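You operate a simulated robot arm through the tools that you are given. There is no shell and no other tool. Be economical: measure what you need, move in short steps, check, and stop when the job is done.

You run a simulated two-armed robot. Do the job below in one go: nothing can be reset, and whatever is moved stays where it is left.

TASK
Take the rubbing block and put it on the end board of the long rack. Put the wide cylinder on top of the green glazed tile. Take the long-necked jar and put it on the top of the tilting board. Put the straight pot on the top of the brown bench away on the top of the steel bench. Any order will do. Set down upright: wide cylinder, long-necked jar, straight pot.
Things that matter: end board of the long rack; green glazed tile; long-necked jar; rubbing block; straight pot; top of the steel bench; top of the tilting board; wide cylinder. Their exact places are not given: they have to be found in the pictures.

It is judged by the outcome, as a careful person would: the job done as asked, and still so three seconds after it is handed in. It fails if anything else is knocked over, pushed out of place, dropped, spilled or broken.

THE ROBOT
Two 6-joint arms with three-finger grippers on one trunk, on a base that drives. Base frame: it is fixed to the floor where the robot stands at the start and does not move with it; the origin is under the middle of the robot, x ahead of it, y to its left, z up. Units: m, degrees, N and s.
The left shoulder is at the start at [0.021, 0.17, 1.433], the right one opposite. With the tool pointing down near the work surface each hand reaches from about 0.2 to 0.48 m from the robot's upright axis, wherever it stands, measured 20 degrees to its own side. Places, roughly: end board of the long rack (31x21 cm) [4.7, -2.36, 0.84]; green glazed tile (13x10x4 cm) [4.9, -0.4, 0.9]; long-necked jar (9x9x17 cm) [1.1, -2.5, 0.7]; rubbing block (8x5x4 cm) [0.6, 0, 0.7]; straight pot (7x7x10 cm) [-0.4, 3.7, 0.9]; top of the steel bench [5.9, 6.4, 0.8]; top of the tilting board [-0.6, -1.7, 0.9]; wide cylinder (9x9x11 cm) [1.2, -2.4, 1.1]. Payload 2.2 kg a hand.
The tool frame of a hand sits at the grasp point between the pads (the TCP): z along the fingers, y along the line on which they close. The tips reach 0.025 m beyond it. The gripper opens to 0.104 m. The gripper's body begins 0.074 m behind the TCP.
Orientation is told as [roll, pitch, yaw] about the base's x, y, z axes, in that order, counted from this pose: with the fingers straight down and closing along the base's y, the tool's x points along the base's -x, its y along +y and its z along -z.

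THE INTERFACE
- The arms move only by the tool apply_moves. It takes "left_plan", "right_plan" or both (then of equal length, played together; a hand with none holds still); each is a list of rows, each an object (a shift or turn left out is 0, a gripper value left out holds the last) with "turn": the turn, a rotation vector about the tool's x, y, z in degrees, a list of three; "xyz": the shift along the tool's x, y, z in m, a list of three; "jaw": the closure, from 0 (fully open) to 1 (shut). In form: [{"turn": [rx, ry, rz], "xyz": [tx, ty, tz], "jaw": jaw}, ...]. A call has 1 to 10 rows; each row shifts and turns the commanded pose from where the row before left it, along the tool's axes as they then stand. Rows are played at 5 a second. More than 0.05 m and 8.6 degrees between two rows, or a gripper value outside its range, and nothing of the call is played. Where a pose cannot be reached the arm comes as near as it can. A force on the tool above 40 N (or 10 N above the force at the start of the call, whichever is more), or a blocked arm, ends the call early, and 0.2 s more pass. Each finger halts on what it meets, pressing with about 40 N; the grip force reading is that of the motor and also rises with nothing between the fingers. The clock runs only during rows and for 0.2 s after the last one: add rows that do not move to give the fingers time. The reply holds the time, the measured pose of the TCP, the force on the tool along the base axes, the opening and the grip force, in the units named above and with some noise, with the torque about the TCP (base axes, N m) and any sound that the robot's microphone picked up.
- Cameras (640 x 400 px; columns grow to the right, rows downward): "scene" is now at [0.1524, -0.0118, 1.314]; the picture's right is [-0.11, -0.99, 0.00], its down [-0.68, 0.07, -0.73] and it looks along [0.73, -0.08, -0.68] (base axes); focal length 249 px, centre (320, 200). "left" rides on the left gripper at [0.082, -0.003, -0.104] in its tool frame; the picture's right is [0.04, 1.00, 0.00], its down [-0.75, 0.03, -0.66] and it looks along [-0.66, 0.03, 0.75] (tool axes); focal length 256 px, centre (320, 200). "right" rides on the right gripper at [0.082, 0.003, -0.104] in its tool frame; the picture's right is [-0.04, 1.00, 0.00], its down [-0.75, -0.03, -0.66] and it looks along [-0.66, -0.03, 0.75] (tool axes); focal length 256 px, centre (320, 200).
- get_image(camera): a new picture of that camera. No time passes.
- raise_lower(by): slides the trunk up (or, below 0, down) by that many m; the arms and the scene camera ride with it, the base frame stays. It gives what a move gives, with no picture.
- drive_base(legs): drives the robot by 1 to 6 legs, each [ahead, left, turn to the left] in m, m and degrees, along the robot's own axes; the way and the turn of a leg run together, so that a leg with both is an arc; at most 1.5 m and 180 degrees a leg. The arms and the cameras ride along, it lands a little off, and it stops where it bumps. It gives what a move gives.
- pan_tilt(pan, tilt): turns the head with the scene camera to pan (to the left, within 60 degrees either way) and tilt (down, from -29 to 69), counted from straight ahead of the robot. It gives what a move gives.
- measure_at(camera, pixels): for up to 12 pixels [column, row] of the newest picture of that camera ("zoom" is the newest enlarged one), the place [x, y, z] in the base frame of the surface seen there, good to about 0.002 m. No time passes.
- inspect(camera, box): a new picture of the part [left, top, right, bottom] of that camera's present view, enlarged. No time passes.
- finish_job(): hands the job in; it is judged then, once.

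Keep the steps short. Do not move on a guess: measure, check each grasp and each placing, and mend mistakes. In all there are 110 turns and 108 pictures (those below and enlarged ones count). Leave the grippers open and the arms clear of the work at the hand-in unless told otherwise, and finish with a single line.

The tools are called after "Emit:" by a JSON object that holds its "name" and its "arguments". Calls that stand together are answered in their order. apply_moves: Moves the arms, as the interface text tells. Its arguments: {"type":"object","properties":{"left_plan":{"type":"array"},"right_plan":{"type":"array"}},"required":[]} The other tools are called the same way: raise_lower (by) slides the trunk up or down; drive_base (legs) drives the base; pan_tilt (pan, tilt) turns the head that bears the scene camera; get_image (camera) takes a picture; measure_at (camera, pixels) gives the place of the surface under pixels of a picture; inspect (camera, box) takes an enlarged picture of a part of a camera's view; finish_job () hands the job in.

At the start:

```text
t: 0.0
left_tool_pos: [0.4963, 0.1694, 1.0407]
left_ee_rot: [0.0, 0.0, 0.0]
left_contact_force: [-0.3, 0.0, 0.2]
left_wrist_torque: [-0.01, 0.0, -0.01]
left_opening: 0.1041
left_grasp_force: 0.0
right_tool_pos: [0.5255, -0.1693, 0.9888]
right_ee_rot: [0.0, 0.0, 0.0]
right_contact_force: [-1.0, 0.6, 0.3]
right_wrist_torque: [-0.01, -0.01, -0.06]
right_opening: 0.1041
right_grasp_force: 0.1
trunk travel left (down, up): [-0.626, 0.116]
robot x, y, heading: [-0.0002, 0.0008, -0.1]
head pan, tilt: [-6.1, 43.1]
```

scene: 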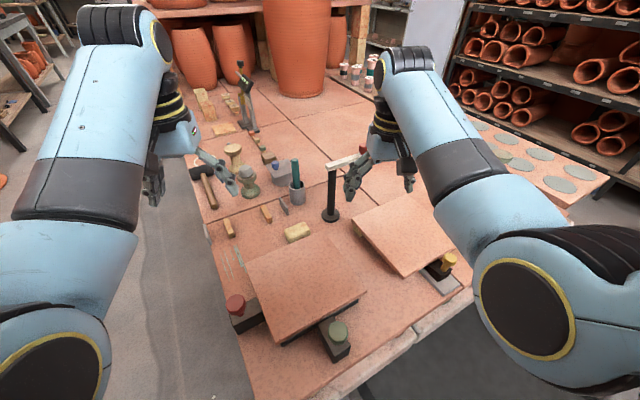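
right: 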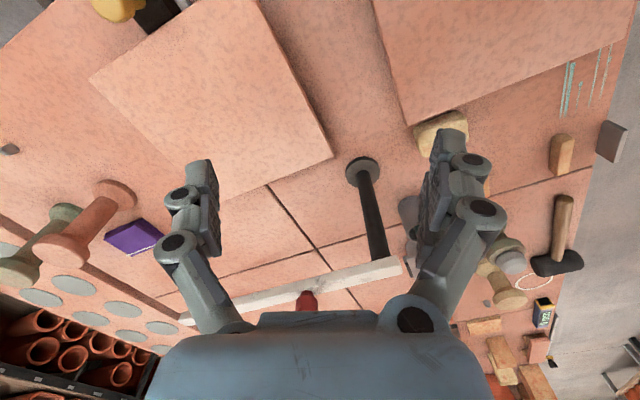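
left: 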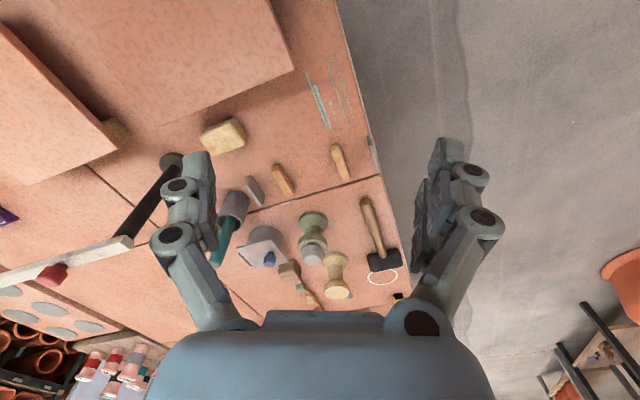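

I see a yellowish block at scene pixel (298,232), likely the rubbing block at about [0.6,0,0.7]. I'll zoom in and measure it.

Emit:
{"name": "inspect", "arguments": {"camera": "scene", "box": [200, 130, 360, 260]}}

Emit:
{"name": "measure_at", "arguments": {"camera": "scene", "pixels": [[298, 230], [287, 233], [308, 228], [292, 240], [320, 250], [270, 215], [330, 213], [332, 165], [296, 195], [296, 165], [250, 190], [280, 165]]}}

Emit:
{"name": "measure_at", "arguments": {"camera": "left", "pixels": [[222, 133], [205, 133], [240, 125], [210, 152], [245, 140], [224, 150], [250, 100], [180, 150]]}}

```text
3.08 times, centred on (280, 195) of scene
```

zoom: 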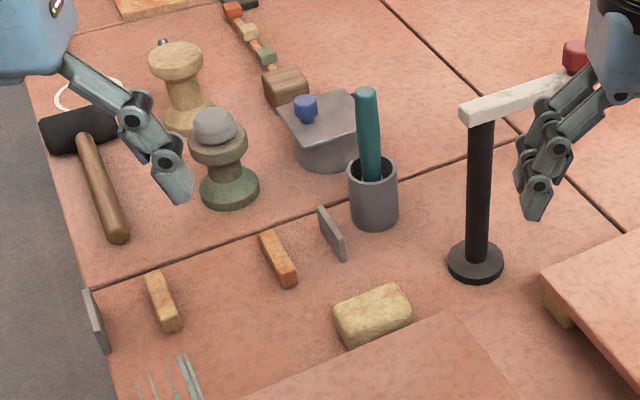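

```text
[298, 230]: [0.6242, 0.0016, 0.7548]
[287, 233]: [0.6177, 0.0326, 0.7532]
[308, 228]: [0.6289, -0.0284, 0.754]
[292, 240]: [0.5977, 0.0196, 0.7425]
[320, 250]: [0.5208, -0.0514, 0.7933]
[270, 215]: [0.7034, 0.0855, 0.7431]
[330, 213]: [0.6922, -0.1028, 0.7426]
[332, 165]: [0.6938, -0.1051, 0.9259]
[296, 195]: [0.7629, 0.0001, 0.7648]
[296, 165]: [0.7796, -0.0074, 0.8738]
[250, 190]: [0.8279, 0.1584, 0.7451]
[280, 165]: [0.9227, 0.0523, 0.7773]
```

```text
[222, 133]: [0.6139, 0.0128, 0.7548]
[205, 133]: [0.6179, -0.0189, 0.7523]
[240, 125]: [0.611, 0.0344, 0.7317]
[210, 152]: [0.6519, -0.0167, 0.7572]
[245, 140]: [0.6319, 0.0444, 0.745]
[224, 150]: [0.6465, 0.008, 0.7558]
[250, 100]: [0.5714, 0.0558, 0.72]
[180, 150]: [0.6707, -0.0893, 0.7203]
```

The block's top is at about z 0.756 and the bench at 0.72. I need its outline, the slab edge and the bench's near and left edges.

Emit:
{"name": "measure_at", "arguments": {"camera": "zoom", "pixels": [[338, 312], [350, 322], [408, 300], [398, 288], [350, 298], [372, 305], [446, 318], [345, 352], [475, 325], [475, 100], [100, 350], [130, 390]]}}

Emit:
{"name": "measure_at", "arguments": {"camera": "scene", "pixels": [[365, 385], [280, 395], [440, 330], [255, 395], [205, 230], [240, 305], [335, 340], [360, 290], [250, 270], [200, 300], [470, 300], [400, 350]]}}

Emit:
{"name": "measure_at", "arguments": {"camera": "left", "pixels": [[202, 132], [236, 118], [245, 136], [210, 152], [200, 138], [240, 142], [290, 70], [180, 110], [115, 100], [270, 10]]}}

```text
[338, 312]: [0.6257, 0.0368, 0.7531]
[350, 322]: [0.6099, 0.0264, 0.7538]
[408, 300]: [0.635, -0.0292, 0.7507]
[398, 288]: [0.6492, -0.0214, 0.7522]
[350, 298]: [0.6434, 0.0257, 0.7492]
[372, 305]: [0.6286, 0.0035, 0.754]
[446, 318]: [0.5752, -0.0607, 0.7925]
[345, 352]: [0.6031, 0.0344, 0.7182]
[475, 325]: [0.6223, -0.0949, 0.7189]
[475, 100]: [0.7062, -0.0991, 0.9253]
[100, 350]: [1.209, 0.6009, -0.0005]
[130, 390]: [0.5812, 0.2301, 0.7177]
```

```text
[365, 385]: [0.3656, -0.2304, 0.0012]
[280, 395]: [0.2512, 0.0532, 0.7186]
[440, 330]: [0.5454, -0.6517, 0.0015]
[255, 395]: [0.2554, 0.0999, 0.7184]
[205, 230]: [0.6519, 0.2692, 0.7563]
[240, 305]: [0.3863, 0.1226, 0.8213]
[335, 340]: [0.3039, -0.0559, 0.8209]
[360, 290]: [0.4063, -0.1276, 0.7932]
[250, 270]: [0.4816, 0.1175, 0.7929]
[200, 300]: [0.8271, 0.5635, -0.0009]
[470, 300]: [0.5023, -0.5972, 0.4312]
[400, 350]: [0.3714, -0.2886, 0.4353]
```

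```text
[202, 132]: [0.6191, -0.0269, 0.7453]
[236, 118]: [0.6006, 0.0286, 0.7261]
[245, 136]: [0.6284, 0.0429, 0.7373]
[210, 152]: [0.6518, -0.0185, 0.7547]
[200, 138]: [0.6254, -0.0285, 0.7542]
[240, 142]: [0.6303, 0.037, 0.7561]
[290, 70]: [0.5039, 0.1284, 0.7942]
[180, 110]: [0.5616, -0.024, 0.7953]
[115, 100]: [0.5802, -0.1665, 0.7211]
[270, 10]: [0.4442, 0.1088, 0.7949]
```

The block is centred at about (0.631, 0.003), its long axis is turned about 17° from y, and its top is at 0.756. The slab (top 0.793) ends at x≈0.576. I'll bring the left hand over the block at the present height to test its reach.

Emit:
{"name": "apply_moves", "arguments": {"left_plan": [{"xyz": [-0.027, -0.0333, 0]}, {"xyz": [-0.027, -0.0333, 0]}, {"xyz": [-0.027, -0.0333, 0]}, {"xyz": [-0.027, -0.0333, 0]}, {"xyz": [-0.027, -0.0333, 0]}, {"turn": [0, 0, -8.5]}, {"turn": [0, 0, -8.5]}, {}]}}

```text
t: 1.8
left_tool_pos: [0.6167, 0.0173, 1.0422]
left_ee_rot: [0.1, 0.0, 17.1]
left_contact_force: [0.2, -0.4, 0.1]
left_wrist_torque: [0.0, 0.0, -0.01]
left_opening: 0.104
left_grasp_force: 0.1
left hand out of reach, approached as far as the arm can: row 5
right_tool_pos: [0.5252, -0.168, 0.99]
right_ee_rot: [0.1, 0.0, 0.0]
right_contact_force: [-0.1, -0.2, 0.0]
right_wrist_torque: [0.01, 0.01, 0.03]
right_opening: 0.1039
right_grasp_force: 0.1
trunk travel left (down, up): [-0.626, 0.116]
robot x, y, heading: [0.0019, -0.001, 0.1]
head pan, tilt: [-6.1, 43.1]
```

Reach stops about 2 cm short at this drop below the shoulder. I'll lift both hands relative to the shoulders, which gives more reach, and then use the trunk to descend.

Emit:
{"name": "apply_moves", "arguments": {"left_plan": [{"xyz": [0, 0, -0.04]}, {"xyz": [0, 0, -0.04]}, {"xyz": [0, 0, -0.04]}, {"xyz": [-0.0095, -0.018, 0]}, {}, {}], "right_plan": [{"xyz": [0.02, 0, -0.04]}, {"xyz": [0.02, 0, -0.04]}, {"xyz": [0.02, 0, -0.04]}, {"xyz": [0.02, 0, -0.04]}, {"xyz": [0.02, 0, -0.04]}, {"xyz": [0.02, 0, -0.04]}]}}

```text
t: 3.2
left_tool_pos: [0.6322, 0.0017, 1.163]
left_ee_rot: [0.0, 0.0, 17.0]
left_contact_force: [-0.7, 0.2, -0.7]
left_wrist_torque: [-0.03, -0.01, 0.0]
left_opening: 0.1035
left_grasp_force: 0.1
right_tool_pos: [0.4997, -0.1611, 1.0442]
right_ee_rot: [-1.2, 0.0, -0.7]
right_contact_force: [-0.1, 0.1, 0.7]
right_wrist_torque: [0.03, 0.0, -0.03]
right_opening: 0.1039
right_grasp_force: 0.1
right hand out of reach, approached as far as the arm can: row 2, 3, 4, 5, 6
trunk travel left (down, up): [-0.626, 0.116]
robot x, y, heading: [0.0007, -0.0, -0.1]
head pan, tilt: [-6.1, 43.1]
```

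The left hand is above the block. The right hand needs to be higher, so I'll move it forward, up and outward.

Emit:
{"name": "apply_moves", "arguments": {"right_plan": [{"xyz": [-0.03, -0.02, -0.03]}, {"xyz": [-0.03, -0.02, -0.03]}, {"xyz": [-0.02, -0.03, -0.03]}, {"xyz": [0, -0.03, -0.04]}, {"xyz": [0, -0.03, -0.04]}, {"xyz": [0, -0.03, -0.04]}, {"xyz": [0, -0.03, -0.04]}, {"xyz": [0, -0.03, -0.04]}]}}

Emit:
{"name": "get_image", "arguments": {"camera": "scene"}}

```text
t: 5.0
left_tool_pos: [0.6306, 0.0006, 1.1634]
left_ee_rot: [0.0, -0.1, 17.0]
left_contact_force: [1.1, -1.1, -0.6]
left_wrist_torque: [0.0, -0.02, 0.03]
left_opening: 0.104
left_grasp_force: 0.1
right_tool_pos: [0.65, -0.3698, 1.2962]
right_ee_rot: [0.0, 0.0, 0.0]
right_contact_force: [-1.4, -1.2, 0.6]
right_wrist_torque: [-0.01, -0.03, -0.01]
right_opening: 0.1043
right_grasp_force: 0.2
right hand out of reach, approached as far as the arm can: row 1, 2, 3, 4, 5, 6, 7
trunk travel left (down, up): [-0.626, 0.116]
robot x, y, heading: [-0.0, -0.0039, 0.1]
head pan, tilt: [-6.1, 43.1]
```

```text
103 pictures are left
```

scene: 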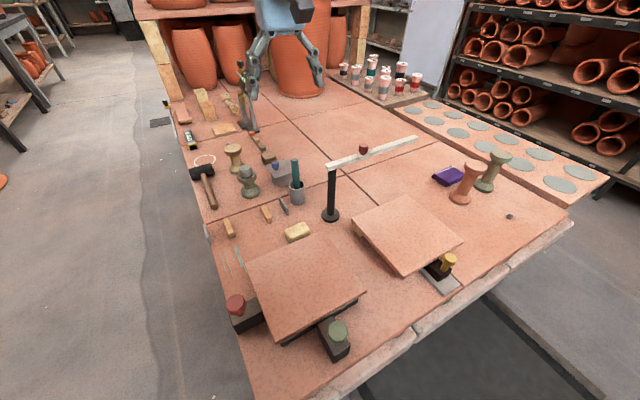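

Both arms are clear. I'll lower the trunk 0.30 so the left TCP comes to about 0.86 above the block.

Emit:
{"name": "raise_lower", "arguments": {"by": -0.3}}

Emit:
{"name": "get_image", "arguments": {"camera": "left"}}

Emit:
{"name": "get_image", "arguments": {"camera": "scene"}}

```text
t: 8.0
left_tool_pos: [0.6361, 0.0153, 0.8545]
left_ee_rot: [0.6, 0.5, 18.0]
left_contact_force: [0.5, -0.3, -0.9]
left_wrist_torque: [0.01, -0.02, -0.01]
left_opening: 0.1041
left_grasp_force: 0.1
right_tool_pos: [0.6594, -0.3697, 0.9347]
right_ee_rot: [0.0, 5.7, 0.0]
right_contact_force: [0.6, -0.1, 0.4]
right_wrist_torque: [0.02, -0.03, -0.01]
right_opening: 0.1038
right_grasp_force: 0.0
trunk travel left (down, up): [-0.326, 0.416]
robot x, y, heading: [0.0006, 0.0004, 0.1]
head pan, tilt: [-6.1, 43.1]
```

```text
102 pictures are left
```

left: 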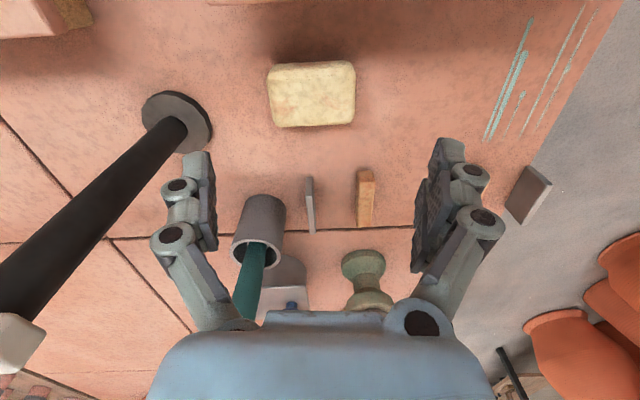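

```text
101 pictures are left
```

scene: 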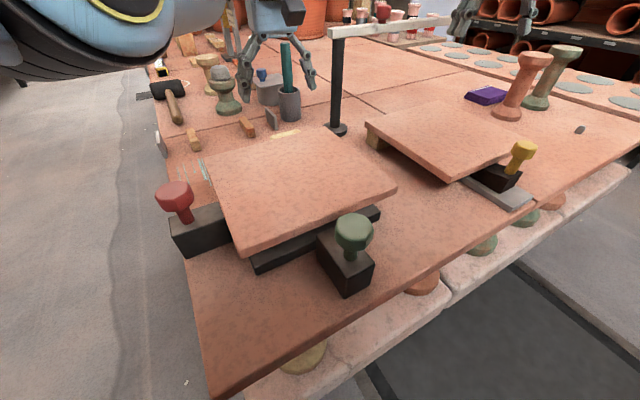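

The right hand is now low and near the white rail, so I'll measure the rail and the block.

Emit:
{"name": "measure_at", "arguments": {"camera": "scene", "pixels": [[335, 28], [400, 24], [440, 20], [450, 17], [460, 30], [515, 20], [340, 60]]}}

Emit:
{"name": "measure_at", "arguments": {"camera": "left", "pixels": [[272, 68], [352, 66], [353, 122], [277, 126], [312, 95], [270, 95], [354, 95], [240, 235]]}}

Emit:
{"name": "get_image", "arguments": {"camera": "right"}}

```text
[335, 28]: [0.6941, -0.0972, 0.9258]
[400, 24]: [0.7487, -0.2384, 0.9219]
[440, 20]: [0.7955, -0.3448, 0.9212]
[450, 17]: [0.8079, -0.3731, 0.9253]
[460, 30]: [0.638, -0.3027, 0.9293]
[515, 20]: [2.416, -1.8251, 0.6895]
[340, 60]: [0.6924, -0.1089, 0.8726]
```

```text
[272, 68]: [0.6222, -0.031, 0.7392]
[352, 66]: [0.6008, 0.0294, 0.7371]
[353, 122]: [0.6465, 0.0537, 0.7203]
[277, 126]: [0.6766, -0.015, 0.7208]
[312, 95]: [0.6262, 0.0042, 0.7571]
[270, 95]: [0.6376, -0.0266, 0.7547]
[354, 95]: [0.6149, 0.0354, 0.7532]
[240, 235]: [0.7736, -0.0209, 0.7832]
```

```text
100 pictures are left
```

right: 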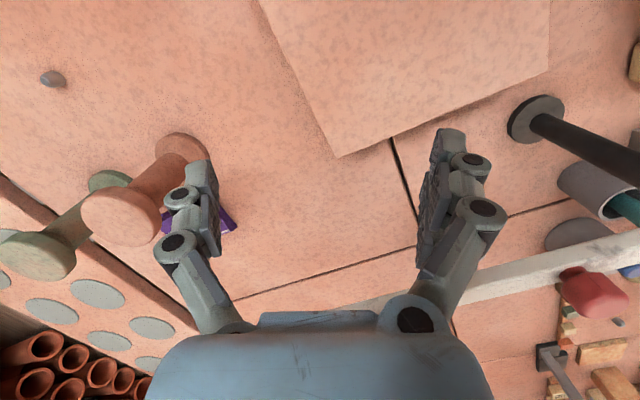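

The block is centred at (0.626, 0.0045) with a yaw of about 20°. I'll correct the left hand and descend part way while raising the right hand.

Emit:
{"name": "apply_moves", "arguments": {"left_plan": [{"xyz": [0.0129, -0.0074, 0], "turn": [0, 0, -2]}, {}, {"xyz": [0, 0, 0.03]}, {"xyz": [0, 0, 0.03]}, {}], "right_plan": [{"xyz": [0, 0, -0.04]}, {"xyz": [0, 0, -0.04]}, {"xyz": [0, 0, -0.04]}, {}, {}]}}

Emit:
{"name": "get_image", "arguments": {"camera": "left"}}

```text
t: 9.2
left_tool_pos: [0.6352, 0.0102, 0.796]
left_ee_rot: [0.4, 0.3, 19.7]
left_contact_force: [0.0, -0.5, 0.0]
left_wrist_torque: [0.0, -0.02, 0.04]
left_opening: 0.1037
left_grasp_force: 0.1
left hand out of reach, approached as far as the arm can: row 1
right_tool_pos: [0.6628, -0.3679, 1.0533]
right_ee_rot: [0.0, 5.6, 0.0]
right_contact_force: [-0.1, -0.2, 0.5]
right_wrist_torque: [0.01, -0.02, 0.02]
right_opening: 0.1039
right_grasp_force: 0.1
right hand out of reach, approached as far as the arm can: row 3
trunk travel left (down, up): [-0.326, 0.416]
robot x, y, heading: [0.0011, 0.0017, -0.1]
head pan, tilt: [-6.1, 43.1]
```

```text
99 pictures are left
```

left: 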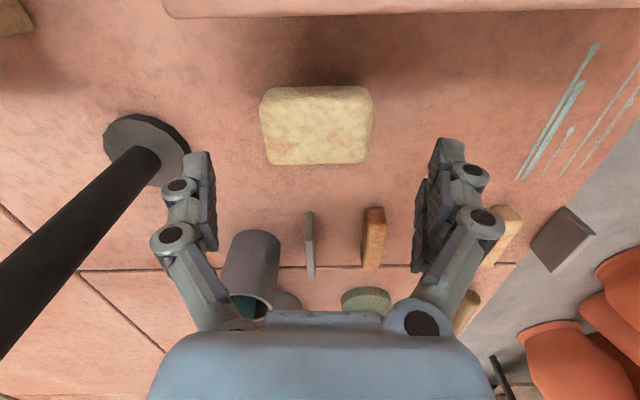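

Emit:
{"name": "apply_moves", "arguments": {"left_plan": [{"xyz": [0.0105, -0.0026, 0]}, {"xyz": [0, 0, 0.03]}, {"xyz": [0, 0, 0.025]}, {}]}}

Emit:
{"name": "get_image", "arguments": {"camera": "left"}}

```text
t: 10.2
left_tool_pos: [0.6258, 0.0043, 0.7368]
left_ee_rot: [0.4, 0.8, 19.6]
left_contact_force: [-4.9, 0.7, 12.4]
left_wrist_torque: [-0.12, -0.11, 0.17]
left_opening: 0.1053
left_grasp_force: 4.3
left hand out of reach, approached as far as the arm can: row 1
right_tool_pos: [0.661, -0.3681, 1.0543]
right_ee_rot: [0.1, 5.5, 0.0]
right_contact_force: [0.3, 0.1, -0.6]
right_wrist_torque: [-0.03, -0.01, -0.01]
right_opening: 0.1042
right_grasp_force: 0.0
trunk travel left (down, up): [-0.326, 0.416]
robot x, y, heading: [-0.0003, 0.0008, 0.1]
head pan, tilt: [-6.1, 43.1]
```

```text
98 pictures are left
```

left: 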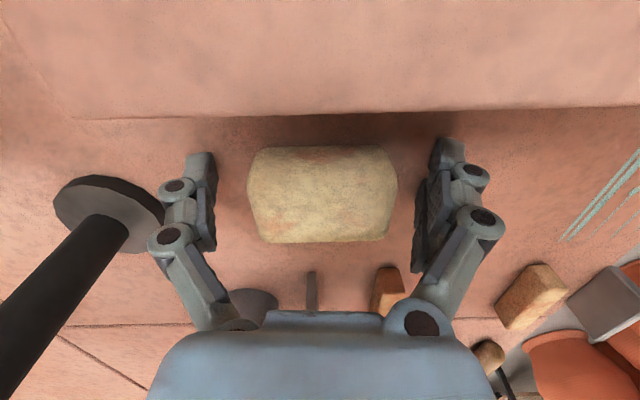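

The hand is around the block and the tips are lightly touching the bench. I'll back off 6 mm and close.

Emit:
{"name": "apply_moves", "arguments": {"left_plan": [{"xyz": [0, 0, -0.007]}, {"jaw": 1}, {"jaw": 1}, {"jaw": 1}, {"jaw": 1}]}}

```text
t: 11.4
left_tool_pos: [0.6299, 0.0064, 0.746]
left_ee_rot: [0.5, 0.3, 19.9]
left_contact_force: [8.3, -0.8, 15.7]
left_wrist_torque: [-0.63, -0.39, 0.24]
left_opening: 0.0708
left_grasp_force: 40.3
right_tool_pos: [0.6618, -0.3674, 1.0527]
right_ee_rot: [0.0, 5.6, -0.1]
right_contact_force: [0.0, 0.6, -0.7]
right_wrist_torque: [-0.02, 0.02, 0.03]
right_opening: 0.1039
right_grasp_force: 0.0
trunk travel left (down, up): [-0.326, 0.416]
robot x, y, heading: [0.0008, 0.002, 0.3]
head pan, tilt: [-6.1, 43.1]
```

The block is gripped at 0.071 opening with 40 N. I'll lift it slowly with the arm and check.

Emit:
{"name": "apply_moves", "arguments": {"left_plan": [{"xyz": [0, 0, -0.02]}, {"xyz": [0, 0, -0.03]}, {"xyz": [0, 0, -0.04]}, {"xyz": [0, 0, -0.04]}, {}]}}

Emit:
{"name": "get_image", "arguments": {"camera": "left"}}

```text
t: 12.6
left_tool_pos: [0.6369, 0.0156, 0.8723]
left_ee_rot: [0.5, 0.6, 20.0]
left_contact_force: [-0.5, -0.6, -2.0]
left_wrist_torque: [0.01, -0.02, -0.02]
left_opening: 0.0708
left_grasp_force: 40.2
left hand out of reach, approached as far as the arm can: row 3
right_tool_pos: [0.6624, -0.3684, 1.0517]
right_ee_rot: [0.0, 5.6, -0.1]
right_contact_force: [0.2, 0.0, 0.0]
right_wrist_torque: [-0.02, 0.01, -0.03]
right_opening: 0.1036
right_grasp_force: 0.1
trunk travel left (down, up): [-0.326, 0.416]
robot x, y, heading: [-0.0037, -0.0015, -0.1]
head pan, tilt: [-6.1, 43.1]
```

```text
97 pictures are left
```

left: 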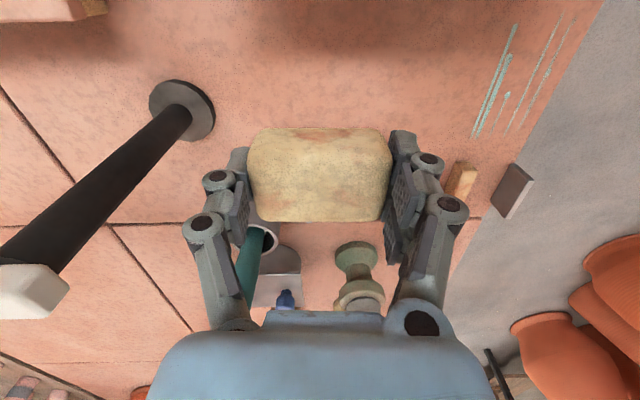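

The block is held. I'll raise the trunk fully for a view, then look around with the head.

Emit:
{"name": "raise_lower", "arguments": {"by": 0.41}}

Emit:
{"name": "pan_tilt", "arguments": {"pan": -35, "tilt": 20}}

Emit:
{"name": "get_image", "arguments": {"camera": "scene"}}

Emit:
{"name": "pan_tilt", "arguments": {"pan": 35, "tilt": 20}}

Emit:
{"name": "get_image", "arguments": {"camera": "scene"}}

```text
refused: 0.41 is not a number from -0.4 to 0.4
```

```text
t: 13.5
left_tool_pos: [0.6361, 0.0153, 0.8723]
left_ee_rot: [0.5, 0.5, 19.9]
left_contact_force: [-0.1, 0.9, -2.0]
left_wrist_torque: [0.05, 0.01, -0.02]
left_opening: 0.0704
left_grasp_force: 39.7
right_tool_pos: [0.6625, -0.3684, 1.0518]
right_ee_rot: [0.1, 5.5, 0.0]
right_contact_force: [0.2, -0.5, 0.2]
right_wrist_torque: [-0.03, -0.01, -0.01]
right_opening: 0.1038
right_grasp_force: 0.1
trunk travel left (down, up): [-0.326, 0.416]
robot x, y, heading: [-0.0002, 0.0016, -0.1]
head pan, tilt: [-35.0, 20.0]
```

```text
96 pictures are left
```

scene: 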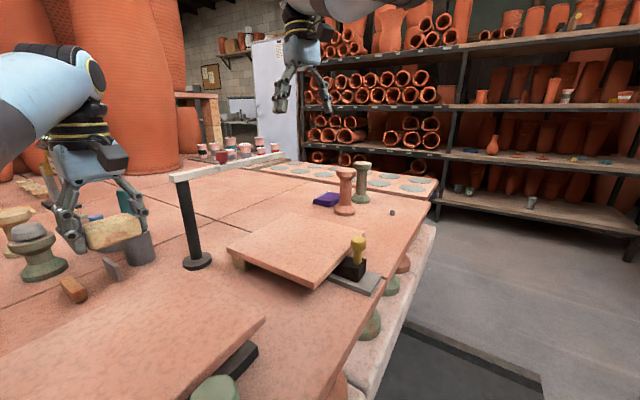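

```text
t: 14.9
left_tool_pos: [0.636, 0.0157, 0.8709]
left_ee_rot: [0.7, 0.8, 19.8]
left_contact_force: [-0.2, 1.2, -1.0]
left_wrist_torque: [-0.01, 0.0, -0.02]
left_opening: 0.0705
left_grasp_force: 39.8
right_tool_pos: [0.6632, -0.3672, 1.0513]
right_ee_rot: [0.0, 5.5, 0.0]
right_contact_force: [-0.1, -0.3, 0.1]
right_wrist_torque: [0.01, -0.03, -0.02]
right_opening: 0.1038
right_grasp_force: 0.1
trunk travel left (down, up): [-0.326, 0.416]
robot x, y, heading: [-0.0007, 0.0004, -0.0]
head pan, tilt: [35.0, 20.0]
```

```text
95 pictures are left
```

scene: 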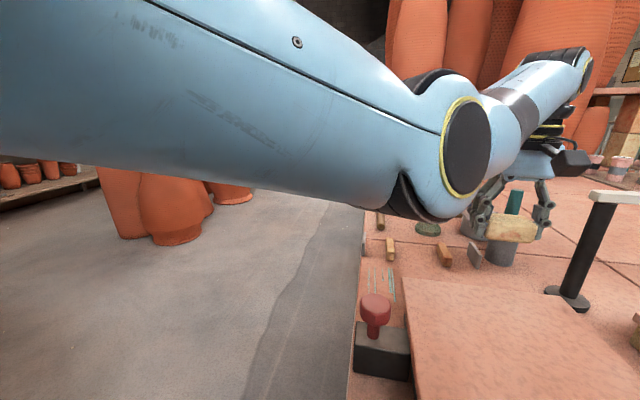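

I see the shelving to the right, with probably the jar at (493,145). I'll raise the trunk 0.39 and look around again.

Emit:
{"name": "raise_lower", "arguments": {"by": 0.39}}

Emit:
{"name": "pan_tilt", "arguments": {"pan": -60, "tilt": 20}}

Emit:
{"name": "get_image", "arguments": {"camera": "scene"}}

Emit:
{"name": "pan_tilt", "arguments": {"pan": 60, "tilt": 25}}

Emit:
{"name": "get_image", "arguments": {"camera": "scene"}}

```text
t: 18.7
left_tool_pos: [0.6327, 0.0021, 1.2638]
left_ee_rot: [0.2, 0.7, 19.0]
left_contact_force: [-0.1, 1.0, -1.7]
left_wrist_torque: [-0.01, 0.01, -0.01]
left_opening: 0.0704
left_grasp_force: 39.7
right_tool_pos: [0.6429, -0.3677, 1.5049]
right_ee_rot: [-0.1, -0.1, 0.1]
right_contact_force: [-0.3, 0.0, -0.8]
right_wrist_torque: [-0.03, 0.02, 0.03]
right_opening: 0.1039
right_grasp_force: 0.2
trunk travel left (down, up): [-0.716, 0.026]
robot x, y, heading: [-0.0006, 0.0008, -0.0]
head pan, tilt: [35.0, 20.0]
```

```text
t: 20.4
left_tool_pos: [0.632, 0.0021, 1.2635]
left_ee_rot: [0.2, 0.6, 19.0]
left_contact_force: [0.2, -0.5, -1.5]
left_wrist_torque: [-0.02, 0.0, 0.01]
left_opening: 0.0705
left_grasp_force: 40.2
right_tool_pos: [0.6412, -0.3692, 1.5049]
right_ee_rot: [0.1, -0.2, 0.0]
right_contact_force: [-0.8, -0.4, 0.0]
right_wrist_torque: [0.01, 0.05, 0.02]
right_opening: 0.1038
right_grasp_force: 0.0
trunk travel left (down, up): [-0.716, 0.026]
robot x, y, heading: [0.0029, -0.0019, 0.0]
head pan, tilt: [-60.0, 20.0]
```

```text
94 pictures are left
```

scene: 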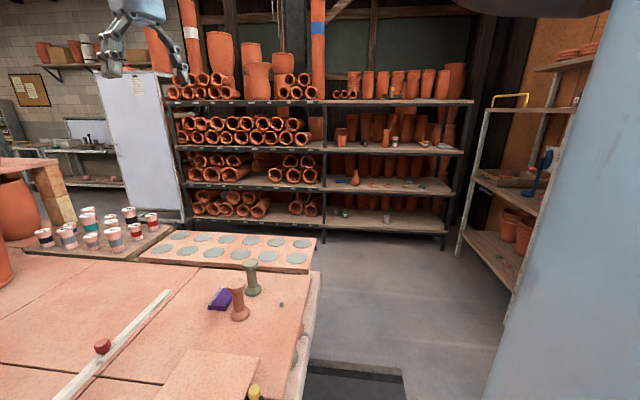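

```text
t: 22.4
left_tool_pos: [0.6316, 0.0018, 1.2646]
left_ee_rot: [0.2, 0.7, 19.1]
left_contact_force: [0.3, -0.4, -2.4]
left_wrist_torque: [0.02, 0.0, -0.02]
left_opening: 0.0701
left_grasp_force: 40.0
right_tool_pos: [0.6425, -0.3668, 1.5055]
right_ee_rot: [0.0, -0.1, 0.0]
right_contact_force: [0.2, -0.2, 0.7]
right_wrist_torque: [0.01, -0.02, 0.04]
right_opening: 0.1038
right_grasp_force: 0.0
trunk travel left (down, up): [-0.716, 0.026]
robot x, y, heading: [-0.0007, -0.0012, -0.1]
head pan, tilt: [60.0, 25.0]
```

```text
93 pictures are left
```

scene: 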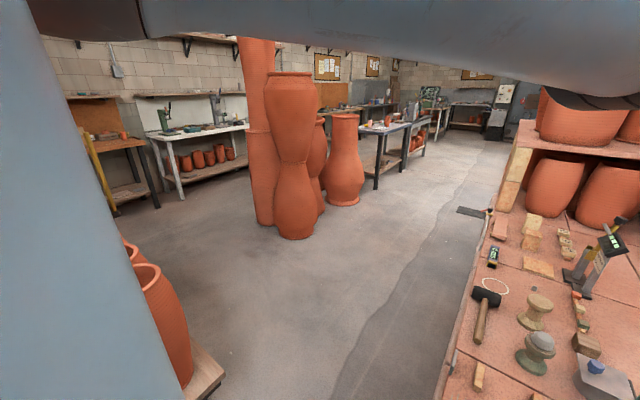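

I'll look right again, zoom on the shelves and measure.

Emit:
{"name": "pan_tilt", "arguments": {"pan": -60, "tilt": 20}}

Emit:
{"name": "inspect", "arguments": {"camera": "scene", "box": [310, 80, 470, 240]}}

Emit:
{"name": "measure_at", "arguments": {"camera": "scene", "pixels": [[355, 178], [386, 139], [341, 135], [330, 250], [445, 240], [540, 165], [510, 180], [490, 230], [525, 100], [470, 105], [300, 300], [400, 380]]}}

Emit:
{"name": "inspect", "arguments": {"camera": "scene", "box": [440, 60, 600, 320]}}

```text
t: 24.4
left_tool_pos: [0.631, 0.0028, 1.2639]
left_ee_rot: [0.2, 0.7, 19.0]
left_contact_force: [-0.9, 0.6, -1.7]
left_wrist_torque: [-0.02, 0.0, 0.0]
left_opening: 0.0704
left_grasp_force: 39.9
right_tool_pos: [0.6421, -0.3673, 1.5071]
right_ee_rot: [0.0, -0.1, 0.0]
right_contact_force: [-0.9, 0.1, 0.2]
right_wrist_torque: [0.0, 0.02, -0.02]
right_opening: 0.1039
right_grasp_force: 0.0
trunk travel left (down, up): [-0.716, 0.026]
robot x, y, heading: [-0.0003, -0.0014, -0.2]
head pan, tilt: [-60.0, 20.0]
```

```text
2.50 times, centred on (390, 160) of scene
```

zoom: 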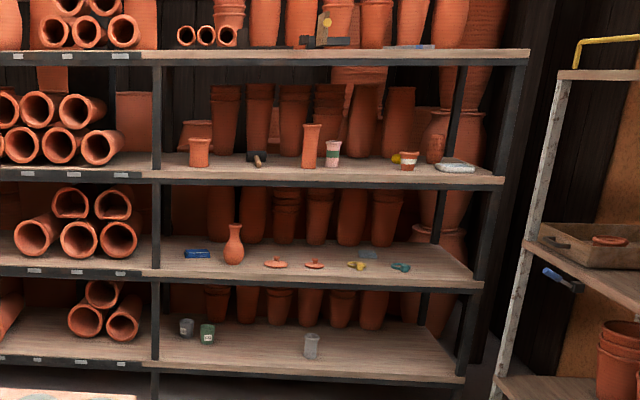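

```text
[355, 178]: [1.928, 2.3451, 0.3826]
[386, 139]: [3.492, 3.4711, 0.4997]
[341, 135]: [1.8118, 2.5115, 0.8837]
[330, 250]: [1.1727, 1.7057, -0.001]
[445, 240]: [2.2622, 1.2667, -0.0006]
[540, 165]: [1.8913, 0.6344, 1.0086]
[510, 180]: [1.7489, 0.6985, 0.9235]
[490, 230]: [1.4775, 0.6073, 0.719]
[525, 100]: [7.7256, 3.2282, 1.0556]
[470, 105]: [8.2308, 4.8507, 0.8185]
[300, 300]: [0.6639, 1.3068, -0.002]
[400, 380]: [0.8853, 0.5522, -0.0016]
```

```text
1.54 times, centred on (520, 190) of scene
```

zoom: 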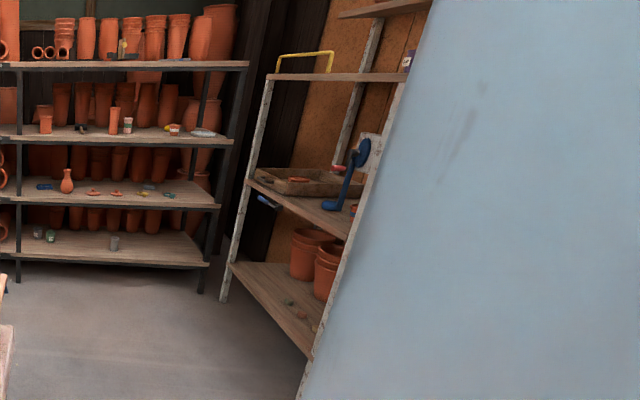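

The zoom shows the jar (67,180) and a short wide cylinder (46,122) on the shelf above. I'll measure both and the unit on the right.

Emit:
{"name": "measure_at", "arguments": {"camera": "zoom", "pixels": [[67, 185], [46, 124], [46, 133], [67, 200], [110, 135], [110, 203], [215, 138], [110, 60], [300, 175], [340, 205], [275, 78], [310, 190]]}}

Emit:
{"name": "get_image", "arguments": {"camera": "scene"}}

Emit:
{"name": "measure_at", "arguments": {"camera": "scene", "pixels": [[320, 230], [445, 238], [300, 300], [310, 270], [315, 240], [345, 380], [400, 380], [460, 250], [510, 315], [500, 165], [538, 160], [275, 310]]}}

```text
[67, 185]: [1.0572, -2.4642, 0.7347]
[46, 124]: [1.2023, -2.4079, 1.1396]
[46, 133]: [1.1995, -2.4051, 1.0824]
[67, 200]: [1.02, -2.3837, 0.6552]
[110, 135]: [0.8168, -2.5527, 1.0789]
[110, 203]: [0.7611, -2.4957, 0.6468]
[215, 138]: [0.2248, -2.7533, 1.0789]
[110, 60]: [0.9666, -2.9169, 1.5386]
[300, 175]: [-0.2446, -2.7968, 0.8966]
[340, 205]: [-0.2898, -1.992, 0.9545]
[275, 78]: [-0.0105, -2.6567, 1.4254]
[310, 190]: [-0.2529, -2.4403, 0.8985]
```

```text
90 pictures are left
```

scene: 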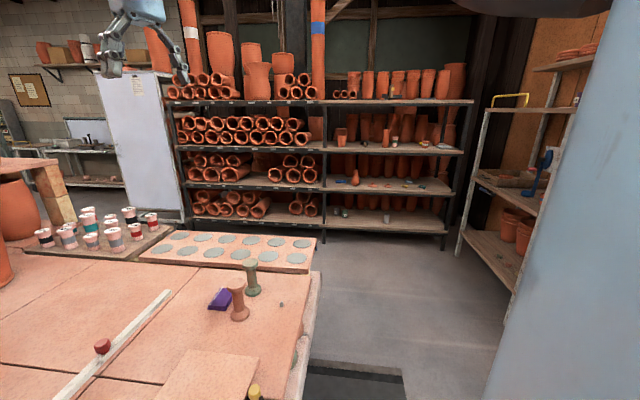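

```text
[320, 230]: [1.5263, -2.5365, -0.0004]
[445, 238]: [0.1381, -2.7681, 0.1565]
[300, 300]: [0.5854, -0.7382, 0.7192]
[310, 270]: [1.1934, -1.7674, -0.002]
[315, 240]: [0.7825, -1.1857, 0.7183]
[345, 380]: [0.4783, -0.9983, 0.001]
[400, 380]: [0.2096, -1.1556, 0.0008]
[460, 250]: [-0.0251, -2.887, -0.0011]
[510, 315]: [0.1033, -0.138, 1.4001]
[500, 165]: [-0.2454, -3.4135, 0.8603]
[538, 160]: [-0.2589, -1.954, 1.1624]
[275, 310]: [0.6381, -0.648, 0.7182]
```

Here is what I have found:
- The jar is at about (1.06,-2.50), on a shelf at z 0.646.
- The cylinder is at about (1.20,-2.44), on a shelf at z 1.079.
- The shelf faces about heading -66°.

I'll back off from the bench and turn right to face the shelf.

Emit:
{"name": "drive_base", "arguments": {"legs": [[-0.35, 0, 0], [0, 0, -66.4]]}}

Emit:
{"name": "pan_tilt", "arguments": {"pan": -35, "tilt": 25}}

Emit:
{"name": "get_image", "arguments": {"camera": "scene"}}

```text
t: 29.6
left_tool_pos: [-0.1014, -0.5792, 1.2639]
left_ee_rot: [0.2, 0.7, -47.6]
left_contact_force: [0.4, 0.1, -1.0]
left_wrist_torque: [-0.04, -0.02, -0.04]
left_opening: 0.0703
left_grasp_force: 39.8
right_tool_pos: [-0.4376, -0.7346, 1.5056]
right_ee_rot: [0.0, -0.2, -66.6]
right_contact_force: [0.2, 0.2, 0.9]
right_wrist_torque: [-0.01, 0.02, -0.01]
right_opening: 0.1039
right_grasp_force: 0.0
trunk travel left (down, up): [-0.716, 0.026]
robot x, y, heading: [-0.3553, -0.0034, -66.4]
head pan, tilt: [-60.0, 20.0]
```

```text
t: 30.5
left_tool_pos: [-0.101, -0.579, 1.2643]
left_ee_rot: [0.2, 0.7, -47.7]
left_contact_force: [-0.6, -0.3, -1.1]
left_wrist_torque: [-0.01, -0.03, 0.02]
left_opening: 0.0703
left_grasp_force: 39.7
right_tool_pos: [-0.4367, -0.7353, 1.5056]
right_ee_rot: [0.1, -0.2, -66.6]
right_contact_force: [0.1, 0.4, 1.2]
right_wrist_torque: [0.0, 0.01, 0.05]
right_opening: 0.1037
right_grasp_force: 0.1
trunk travel left (down, up): [-0.716, 0.026]
robot x, y, heading: [-0.355, -0.0041, -66.7]
head pan, tilt: [-35.0, 25.0]
```

```text
89 pictures are left
```

scene: 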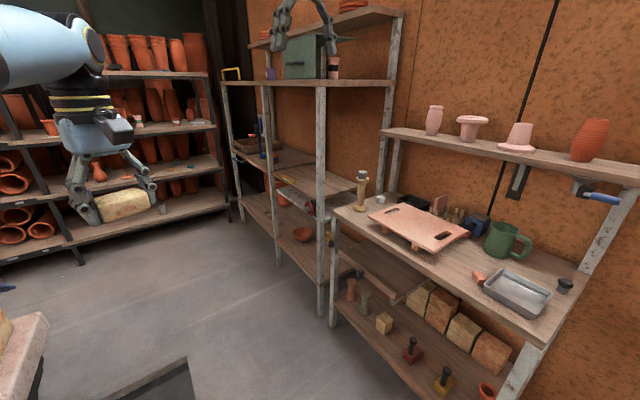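

I see the tilting board at (417,226), a clay board on two feet. I'll zoom in and measure it.

Emit:
{"name": "inspect", "arguments": {"camera": "scene", "box": [320, 160, 560, 310]}}

Emit:
{"name": "measure_at", "arguments": {"camera": "scene", "pixels": [[417, 226], [370, 214], [402, 203], [468, 232], [437, 252], [390, 245], [335, 208], [570, 320], [362, 180], [510, 228], [410, 145], [330, 75]]}}

```text
2.67 times, centred on (440, 235) of scene
```

zoom: 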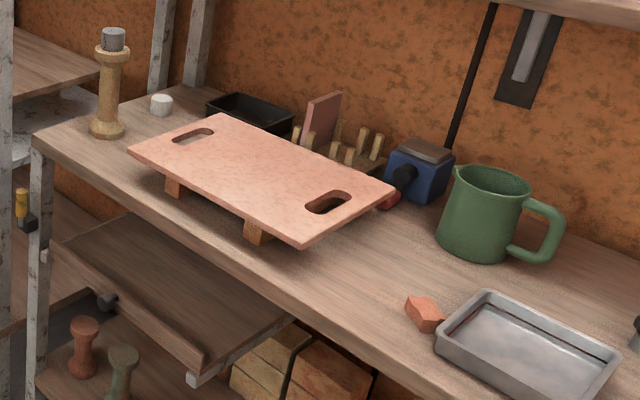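

```text
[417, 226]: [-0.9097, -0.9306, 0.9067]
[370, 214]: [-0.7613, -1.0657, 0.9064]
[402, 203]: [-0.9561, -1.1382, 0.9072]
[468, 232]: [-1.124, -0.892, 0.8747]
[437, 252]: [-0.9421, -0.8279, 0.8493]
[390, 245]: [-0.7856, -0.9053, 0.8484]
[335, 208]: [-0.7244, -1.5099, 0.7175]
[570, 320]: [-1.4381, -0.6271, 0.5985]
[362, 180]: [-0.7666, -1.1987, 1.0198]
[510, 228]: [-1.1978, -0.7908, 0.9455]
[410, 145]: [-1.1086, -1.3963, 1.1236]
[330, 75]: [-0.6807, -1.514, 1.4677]
```

That board is at (-0.91,-0.93), not near (-0.6,-1.7). I'll look at the other unit around (300,170).

Emit:
{"name": "inspect", "arguments": {"camera": "scene", "box": [220, 100, 370, 260]}}

Emit:
{"name": "measure_at", "arguments": {"camera": "scene", "pixels": [[300, 180], [320, 185], [340, 182], [270, 165], [290, 165], [310, 205], [280, 195], [330, 175], [262, 150], [230, 145], [345, 190], [300, 82]]}}

```text
2.50 times, centred on (295, 180) of scene
```

zoom: 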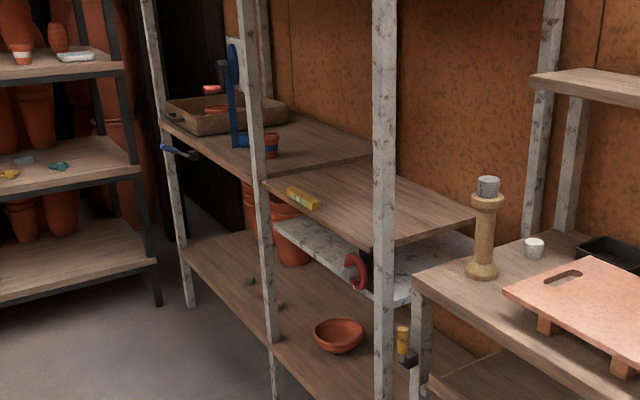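

```text
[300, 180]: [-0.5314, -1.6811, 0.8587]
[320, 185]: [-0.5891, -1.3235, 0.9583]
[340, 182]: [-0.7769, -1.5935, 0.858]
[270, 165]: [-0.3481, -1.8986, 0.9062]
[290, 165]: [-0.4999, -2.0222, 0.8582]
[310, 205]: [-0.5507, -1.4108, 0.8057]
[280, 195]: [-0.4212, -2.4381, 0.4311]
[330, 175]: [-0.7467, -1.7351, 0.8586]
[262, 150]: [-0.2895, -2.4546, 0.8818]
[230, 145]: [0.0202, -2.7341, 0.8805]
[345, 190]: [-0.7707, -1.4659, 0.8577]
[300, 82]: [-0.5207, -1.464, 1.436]
```

The board with the yellow level on it (z≈0.858), sitting on a hinged mechanism with a red knob, matches (-0.6,-1.7). I'll measure its corners.

Emit:
{"name": "measure_at", "arguments": {"camera": "zoom", "pixels": [[268, 183], [362, 164], [470, 213], [400, 236], [330, 185], [302, 195], [318, 203], [350, 200], [400, 205], [370, 185], [290, 180], [430, 225]]}}

Emit:
{"name": "measure_at", "arguments": {"camera": "scene", "pixels": [[100, 175], [150, 128], [75, 200], [45, 245], [20, 300], [170, 370], [265, 110], [320, 110], [330, 300], [250, 300]]}}

```text
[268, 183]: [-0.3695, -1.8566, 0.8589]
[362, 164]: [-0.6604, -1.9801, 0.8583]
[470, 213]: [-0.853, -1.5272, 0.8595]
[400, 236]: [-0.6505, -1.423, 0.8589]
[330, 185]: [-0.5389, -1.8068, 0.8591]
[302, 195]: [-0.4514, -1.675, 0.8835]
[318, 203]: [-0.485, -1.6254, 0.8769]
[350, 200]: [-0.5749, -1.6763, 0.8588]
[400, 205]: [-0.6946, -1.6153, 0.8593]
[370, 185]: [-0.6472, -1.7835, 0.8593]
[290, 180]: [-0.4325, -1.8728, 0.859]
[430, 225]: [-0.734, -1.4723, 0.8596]
```

```text
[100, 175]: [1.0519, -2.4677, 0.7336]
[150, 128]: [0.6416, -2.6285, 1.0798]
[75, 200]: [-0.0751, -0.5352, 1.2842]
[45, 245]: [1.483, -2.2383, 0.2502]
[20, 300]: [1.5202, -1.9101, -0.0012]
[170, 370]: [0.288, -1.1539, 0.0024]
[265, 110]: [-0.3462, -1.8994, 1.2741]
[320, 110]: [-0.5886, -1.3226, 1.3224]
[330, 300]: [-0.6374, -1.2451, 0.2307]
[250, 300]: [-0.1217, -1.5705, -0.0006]
```

The tilting board's top is level at z 0.859, centred at about (-0.61,-1.69), with the yellow level at its front edge. Now I'll tuck the left arm with the block and bring the right hand down and in.

Emit:
{"name": "apply_moves", "arguments": {"left_plan": [{"xyz": [0.0172, 0.0366, 0.0235]}, {"xyz": [0.0172, 0.0366, 0.0235]}, {"xyz": [0.0172, 0.0366, 0.0235]}, {"xyz": [0.0172, 0.0366, 0.0235]}, {"xyz": [0.0172, 0.0366, 0.0235]}, {"xyz": [0.0172, 0.0366, 0.0235]}, {"xyz": [0.0172, 0.0366, 0.0235]}, {"xyz": [0.0172, 0.0366, 0.0235]}, {"xyz": [0.0172, 0.0366, 0.0235]}, {"xyz": [0.0172, 0.0366, 0.0235]}], "right_plan": [{"xyz": [0.0167, 0.0189, 0.0389]}, {"xyz": [0.0167, 0.0189, 0.0389]}, {"xyz": [0.0167, 0.0189, 0.0389]}, {"xyz": [0.0167, 0.0189, 0.0389]}, {"xyz": [0.0167, 0.0189, 0.0389]}, {"xyz": [0.0167, 0.0189, 0.0389]}, {"xyz": [0.0167, 0.0189, 0.0389]}, {"xyz": [0.0167, 0.0189, 0.0389]}, {"xyz": [0.0167, 0.0189, 0.0389]}, {}]}}

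Emit:
{"name": "apply_moves", "arguments": {"right_plan": [{"turn": [0, -7.5, 0]}, {"turn": [0, -7.5, 0]}, {"turn": [0, -7.5, 0]}, {"turn": [0, -7.5, 0]}, {"turn": [0, -7.5, 0]}, {"turn": [0, -7.5, 0]}, {"turn": [0, -7.5, 0]}, {}]}}

```text
t: 32.7
left_tool_pos: [0.051, -0.2126, 1.0197]
left_ee_rot: [0.1, 0.6, -47.6]
left_contact_force: [-0.4, 0.2, -1.2]
left_wrist_torque: [-0.02, 0.02, -0.01]
left_opening: 0.0704
left_grasp_force: 39.6
left hand out of reach, approached as far as the arm can: row 3, 4, 5
right_tool_pos: [-0.284, -0.6929, 1.1702]
right_ee_rot: [0.0, -0.1, -66.6]
right_contact_force: [-0.1, 0.7, -0.9]
right_wrist_torque: [0.0, 0.0, 0.02]
right_opening: 0.1041
right_grasp_force: 0.1
right hand out of reach, approached as far as the arm can: row 1, 2, 3, 4, 5, 6, 7, 8, 9
trunk travel left (down, up): [-0.716, 0.026]
robot x, y, heading: [-0.3519, 0.0006, -66.8]
head pan, tilt: [-35.0, 25.0]
```

```text
t: 34.5
left_tool_pos: [0.0499, -0.2138, 1.0191]
left_ee_rot: [0.3, 0.7, -47.6]
left_contact_force: [-0.2, -0.9, -1.5]
left_wrist_torque: [0.0, 0.02, -0.01]
left_opening: 0.0701
left_grasp_force: 39.9
right_tool_pos: [-0.2299, -0.8109, 1.1288]
right_ee_rot: [0.0, -52.7, -66.7]
right_contact_force: [0.1, -0.2, 1.3]
right_wrist_torque: [0.01, 0.01, 0.02]
right_opening: 0.1041
right_grasp_force: 0.0
right hand out of reach, approached as far as the arm can: row 1, 2, 3, 4, 5, 6, 7
trunk travel left (down, up): [-0.716, 0.026]
robot x, y, heading: [-0.3505, -0.002, -66.9]
head pan, tilt: [-35.0, 25.0]
```

The right hand is 0.79 m ahead, tilted 53°, which suits a sloped reach into the shelf. I'll drive toward the shelf along the corridor and stop with the fingertips short of it.

Emit:
{"name": "drive_base", "arguments": {"legs": [[1.0, 0, 0], [0.8, 0, 0]]}}

Emit:
{"name": "pan_tilt", "arguments": {"pan": 0, "tilt": 30}}

Emit:
{"name": "get_image", "arguments": {"camera": "scene"}}

```text
t: 43.5
left_tool_pos: [0.769, -1.8532, 1.0193]
left_ee_rot: [0.2, 0.7, -46.9]
left_contact_force: [0.5, 0.1, -1.9]
left_wrist_torque: [0.04, 0.02, 0.01]
left_opening: 0.0703
left_grasp_force: 39.9
right_tool_pos: [0.4954, -2.454, 1.1292]
right_ee_rot: [0.1, -52.6, -65.9]
right_contact_force: [0.2, 0.2, 0.0]
right_wrist_torque: [-0.03, -0.01, 0.03]
right_opening: 0.104
right_grasp_force: 0.1
trunk travel left (down, up): [-0.716, 0.026]
robot x, y, heading: [0.3628, -1.6469, -65.9]
head pan, tilt: [-35.0, 25.0]
```

```text
t: 44.6
left_tool_pos: [0.7684, -1.8541, 1.0192]
left_ee_rot: [0.2, 0.6, -47.0]
left_contact_force: [-0.1, 0.0, -0.6]
left_wrist_torque: [-0.01, 0.01, -0.01]
left_opening: 0.0701
left_grasp_force: 39.4
right_tool_pos: [0.4968, -2.4531, 1.1287]
right_ee_rot: [0.0, -52.6, -66.1]
right_contact_force: [0.5, 0.8, 0.0]
right_wrist_torque: [-0.01, 0.01, -0.01]
right_opening: 0.104
right_grasp_force: 0.1
trunk travel left (down, up): [-0.716, 0.026]
robot x, y, heading: [0.3625, -1.646, -66.1]
head pan, tilt: [0.0, 30.0]
```

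```text
86 pictures are left
```

scene: 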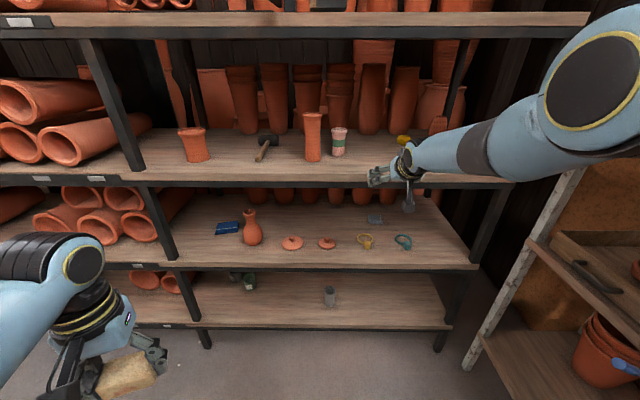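

I have a clear view. I'll measure the jar, cylinder and shelf edges.

Emit:
{"name": "inspect", "arguments": {"camera": "scene", "box": [150, 90, 310, 290]}}

Emit:
{"name": "measure_at", "arguments": {"camera": "scene", "pixels": [[252, 240], [243, 235], [262, 235], [251, 217], [251, 209], [195, 147], [194, 133], [184, 147], [207, 147], [250, 266], [400, 265], [250, 182]]}}

```text
2.00 times, centred on (230, 190) of scene
```

zoom: 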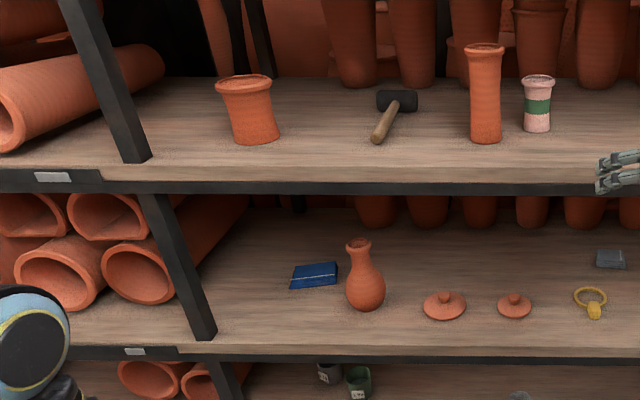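

```text
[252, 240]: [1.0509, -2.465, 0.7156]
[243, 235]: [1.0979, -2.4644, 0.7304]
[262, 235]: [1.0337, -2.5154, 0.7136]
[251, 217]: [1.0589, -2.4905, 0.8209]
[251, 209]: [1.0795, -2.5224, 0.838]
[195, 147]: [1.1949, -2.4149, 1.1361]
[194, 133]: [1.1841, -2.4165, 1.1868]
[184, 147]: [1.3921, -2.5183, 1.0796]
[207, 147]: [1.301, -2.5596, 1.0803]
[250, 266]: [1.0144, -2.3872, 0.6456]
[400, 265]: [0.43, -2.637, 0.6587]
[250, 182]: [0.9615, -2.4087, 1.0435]
```

The jar's neck is at about (1.068,-2.507), z≈0.79. Its base is at 0.668 and its rim at 0.838. The cylinder is at (1.213,-2.456), z 1.08–1.19. I'll edge forward and slide left to line up with the jar, then lower the trunk.

Emit:
{"name": "drive_base", "arguments": {"legs": [[0.06, 0, 0], [0, 0.5, 0]]}}

Emit:
{"name": "raise_lower", "arguments": {"by": -0.3}}

Emit:
{"name": "get_image", "arguments": {"camera": "right"}}

Emit:
{"name": "get_image", "arguments": {"camera": "scene"}}

```text
t: 48.1
left_tool_pos: [1.2485, -1.7054, 1.0204]
left_ee_rot: [0.2, 0.8, -47.0]
left_contact_force: [0.0, -1.0, -1.2]
left_wrist_torque: [0.02, -0.02, -0.03]
left_opening: 0.0699
left_grasp_force: 39.8
right_tool_pos: [0.9749, -2.3068, 1.1298]
right_ee_rot: [-0.1, -52.5, -66.0]
right_contact_force: [-0.1, 0.1, 0.3]
right_wrist_torque: [-0.03, -0.01, 0.05]
right_opening: 0.1038
right_grasp_force: 0.0
trunk travel left (down, up): [-0.716, 0.026]
robot x, y, heading: [0.8413, -1.4938, -66.0]
head pan, tilt: [0.0, 30.0]
```

```text
t: 51.1
left_tool_pos: [1.2471, -1.7061, 0.7182]
left_ee_rot: [0.1, 0.8, -47.0]
left_contact_force: [-0.1, -0.1, -2.1]
left_wrist_torque: [0.0, 0.01, 0.02]
left_opening: 0.0701
left_grasp_force: 39.7
right_tool_pos: [0.9723, -2.3012, 0.7956]
right_ee_rot: [0.0, -50.0, -66.0]
right_contact_force: [-0.6, 1.0, 0.2]
right_wrist_torque: [0.02, -0.01, 0.0]
right_opening: 0.1038
right_grasp_force: 0.1
trunk travel left (down, up): [-0.416, 0.326]
robot x, y, heading: [0.8426, -1.4935, -65.8]
head pan, tilt: [0.0, 30.0]
```

```text
84 pictures are left
```

right: 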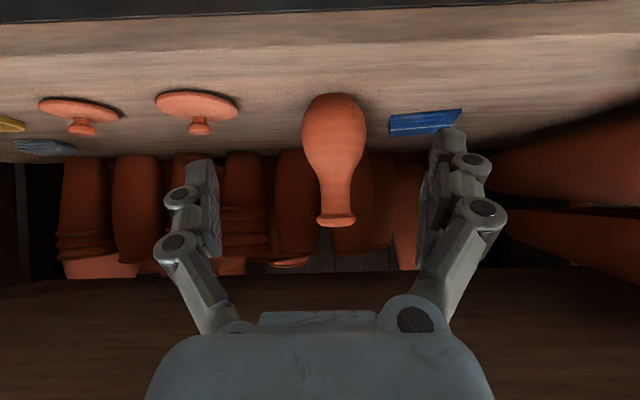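

```text
83 pictures are left
```

scene: 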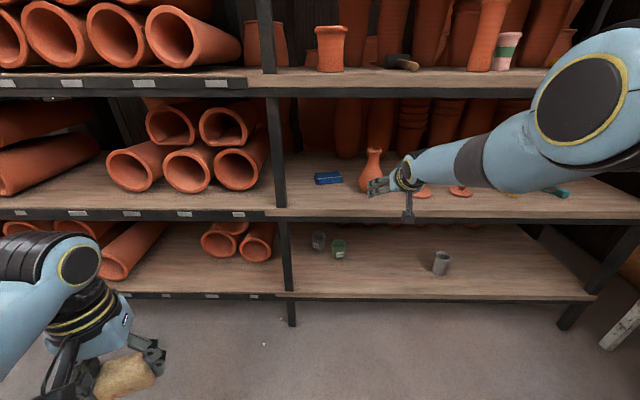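

The hand is lined up: the neck is 0.227 m ahead, 4 mm to the left, and 5 mm lower. I'll drive 0.14 ahead and check.

Emit:
{"name": "drive_base", "arguments": {"legs": [[0.14, 0.003, 0]]}}

Emit:
{"name": "get_image", "arguments": {"camera": "right"}}

Emit:
{"name": "get_image", "arguments": {"camera": "scene"}}

```text
t: 52.4
left_tool_pos: [1.3084, -1.8319, 0.7189]
left_ee_rot: [0.2, 0.7, -46.9]
left_contact_force: [0.1, 0.7, -1.3]
left_wrist_torque: [0.06, 0.02, 0.0]
left_opening: 0.07
left_grasp_force: 40.4
right_tool_pos: [1.0341, -2.4267, 0.7944]
right_ee_rot: [0.0, -49.9, -65.9]
right_contact_force: [-1.5, -0.2, -0.7]
right_wrist_torque: [0.02, 0.03, 0.0]
right_opening: 0.1039
right_grasp_force: 0.0
trunk travel left (down, up): [-0.416, 0.326]
robot x, y, heading: [0.9029, -1.6225, -65.9]
head pan, tilt: [0.0, 30.0]
```

```text
82 pictures are left
```

right: 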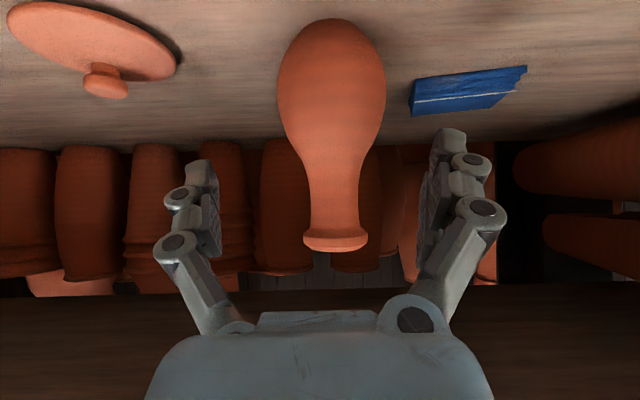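

```text
81 pictures are left
```

scene: 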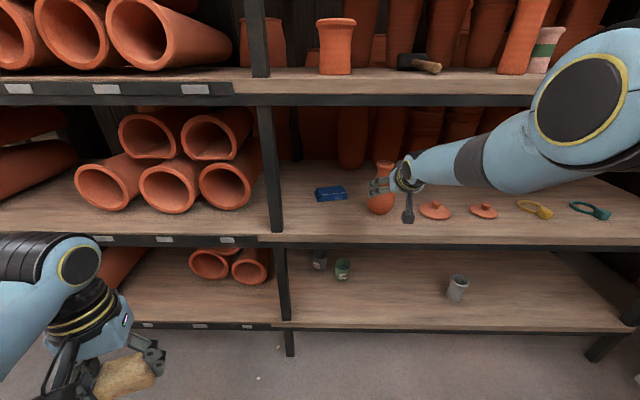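

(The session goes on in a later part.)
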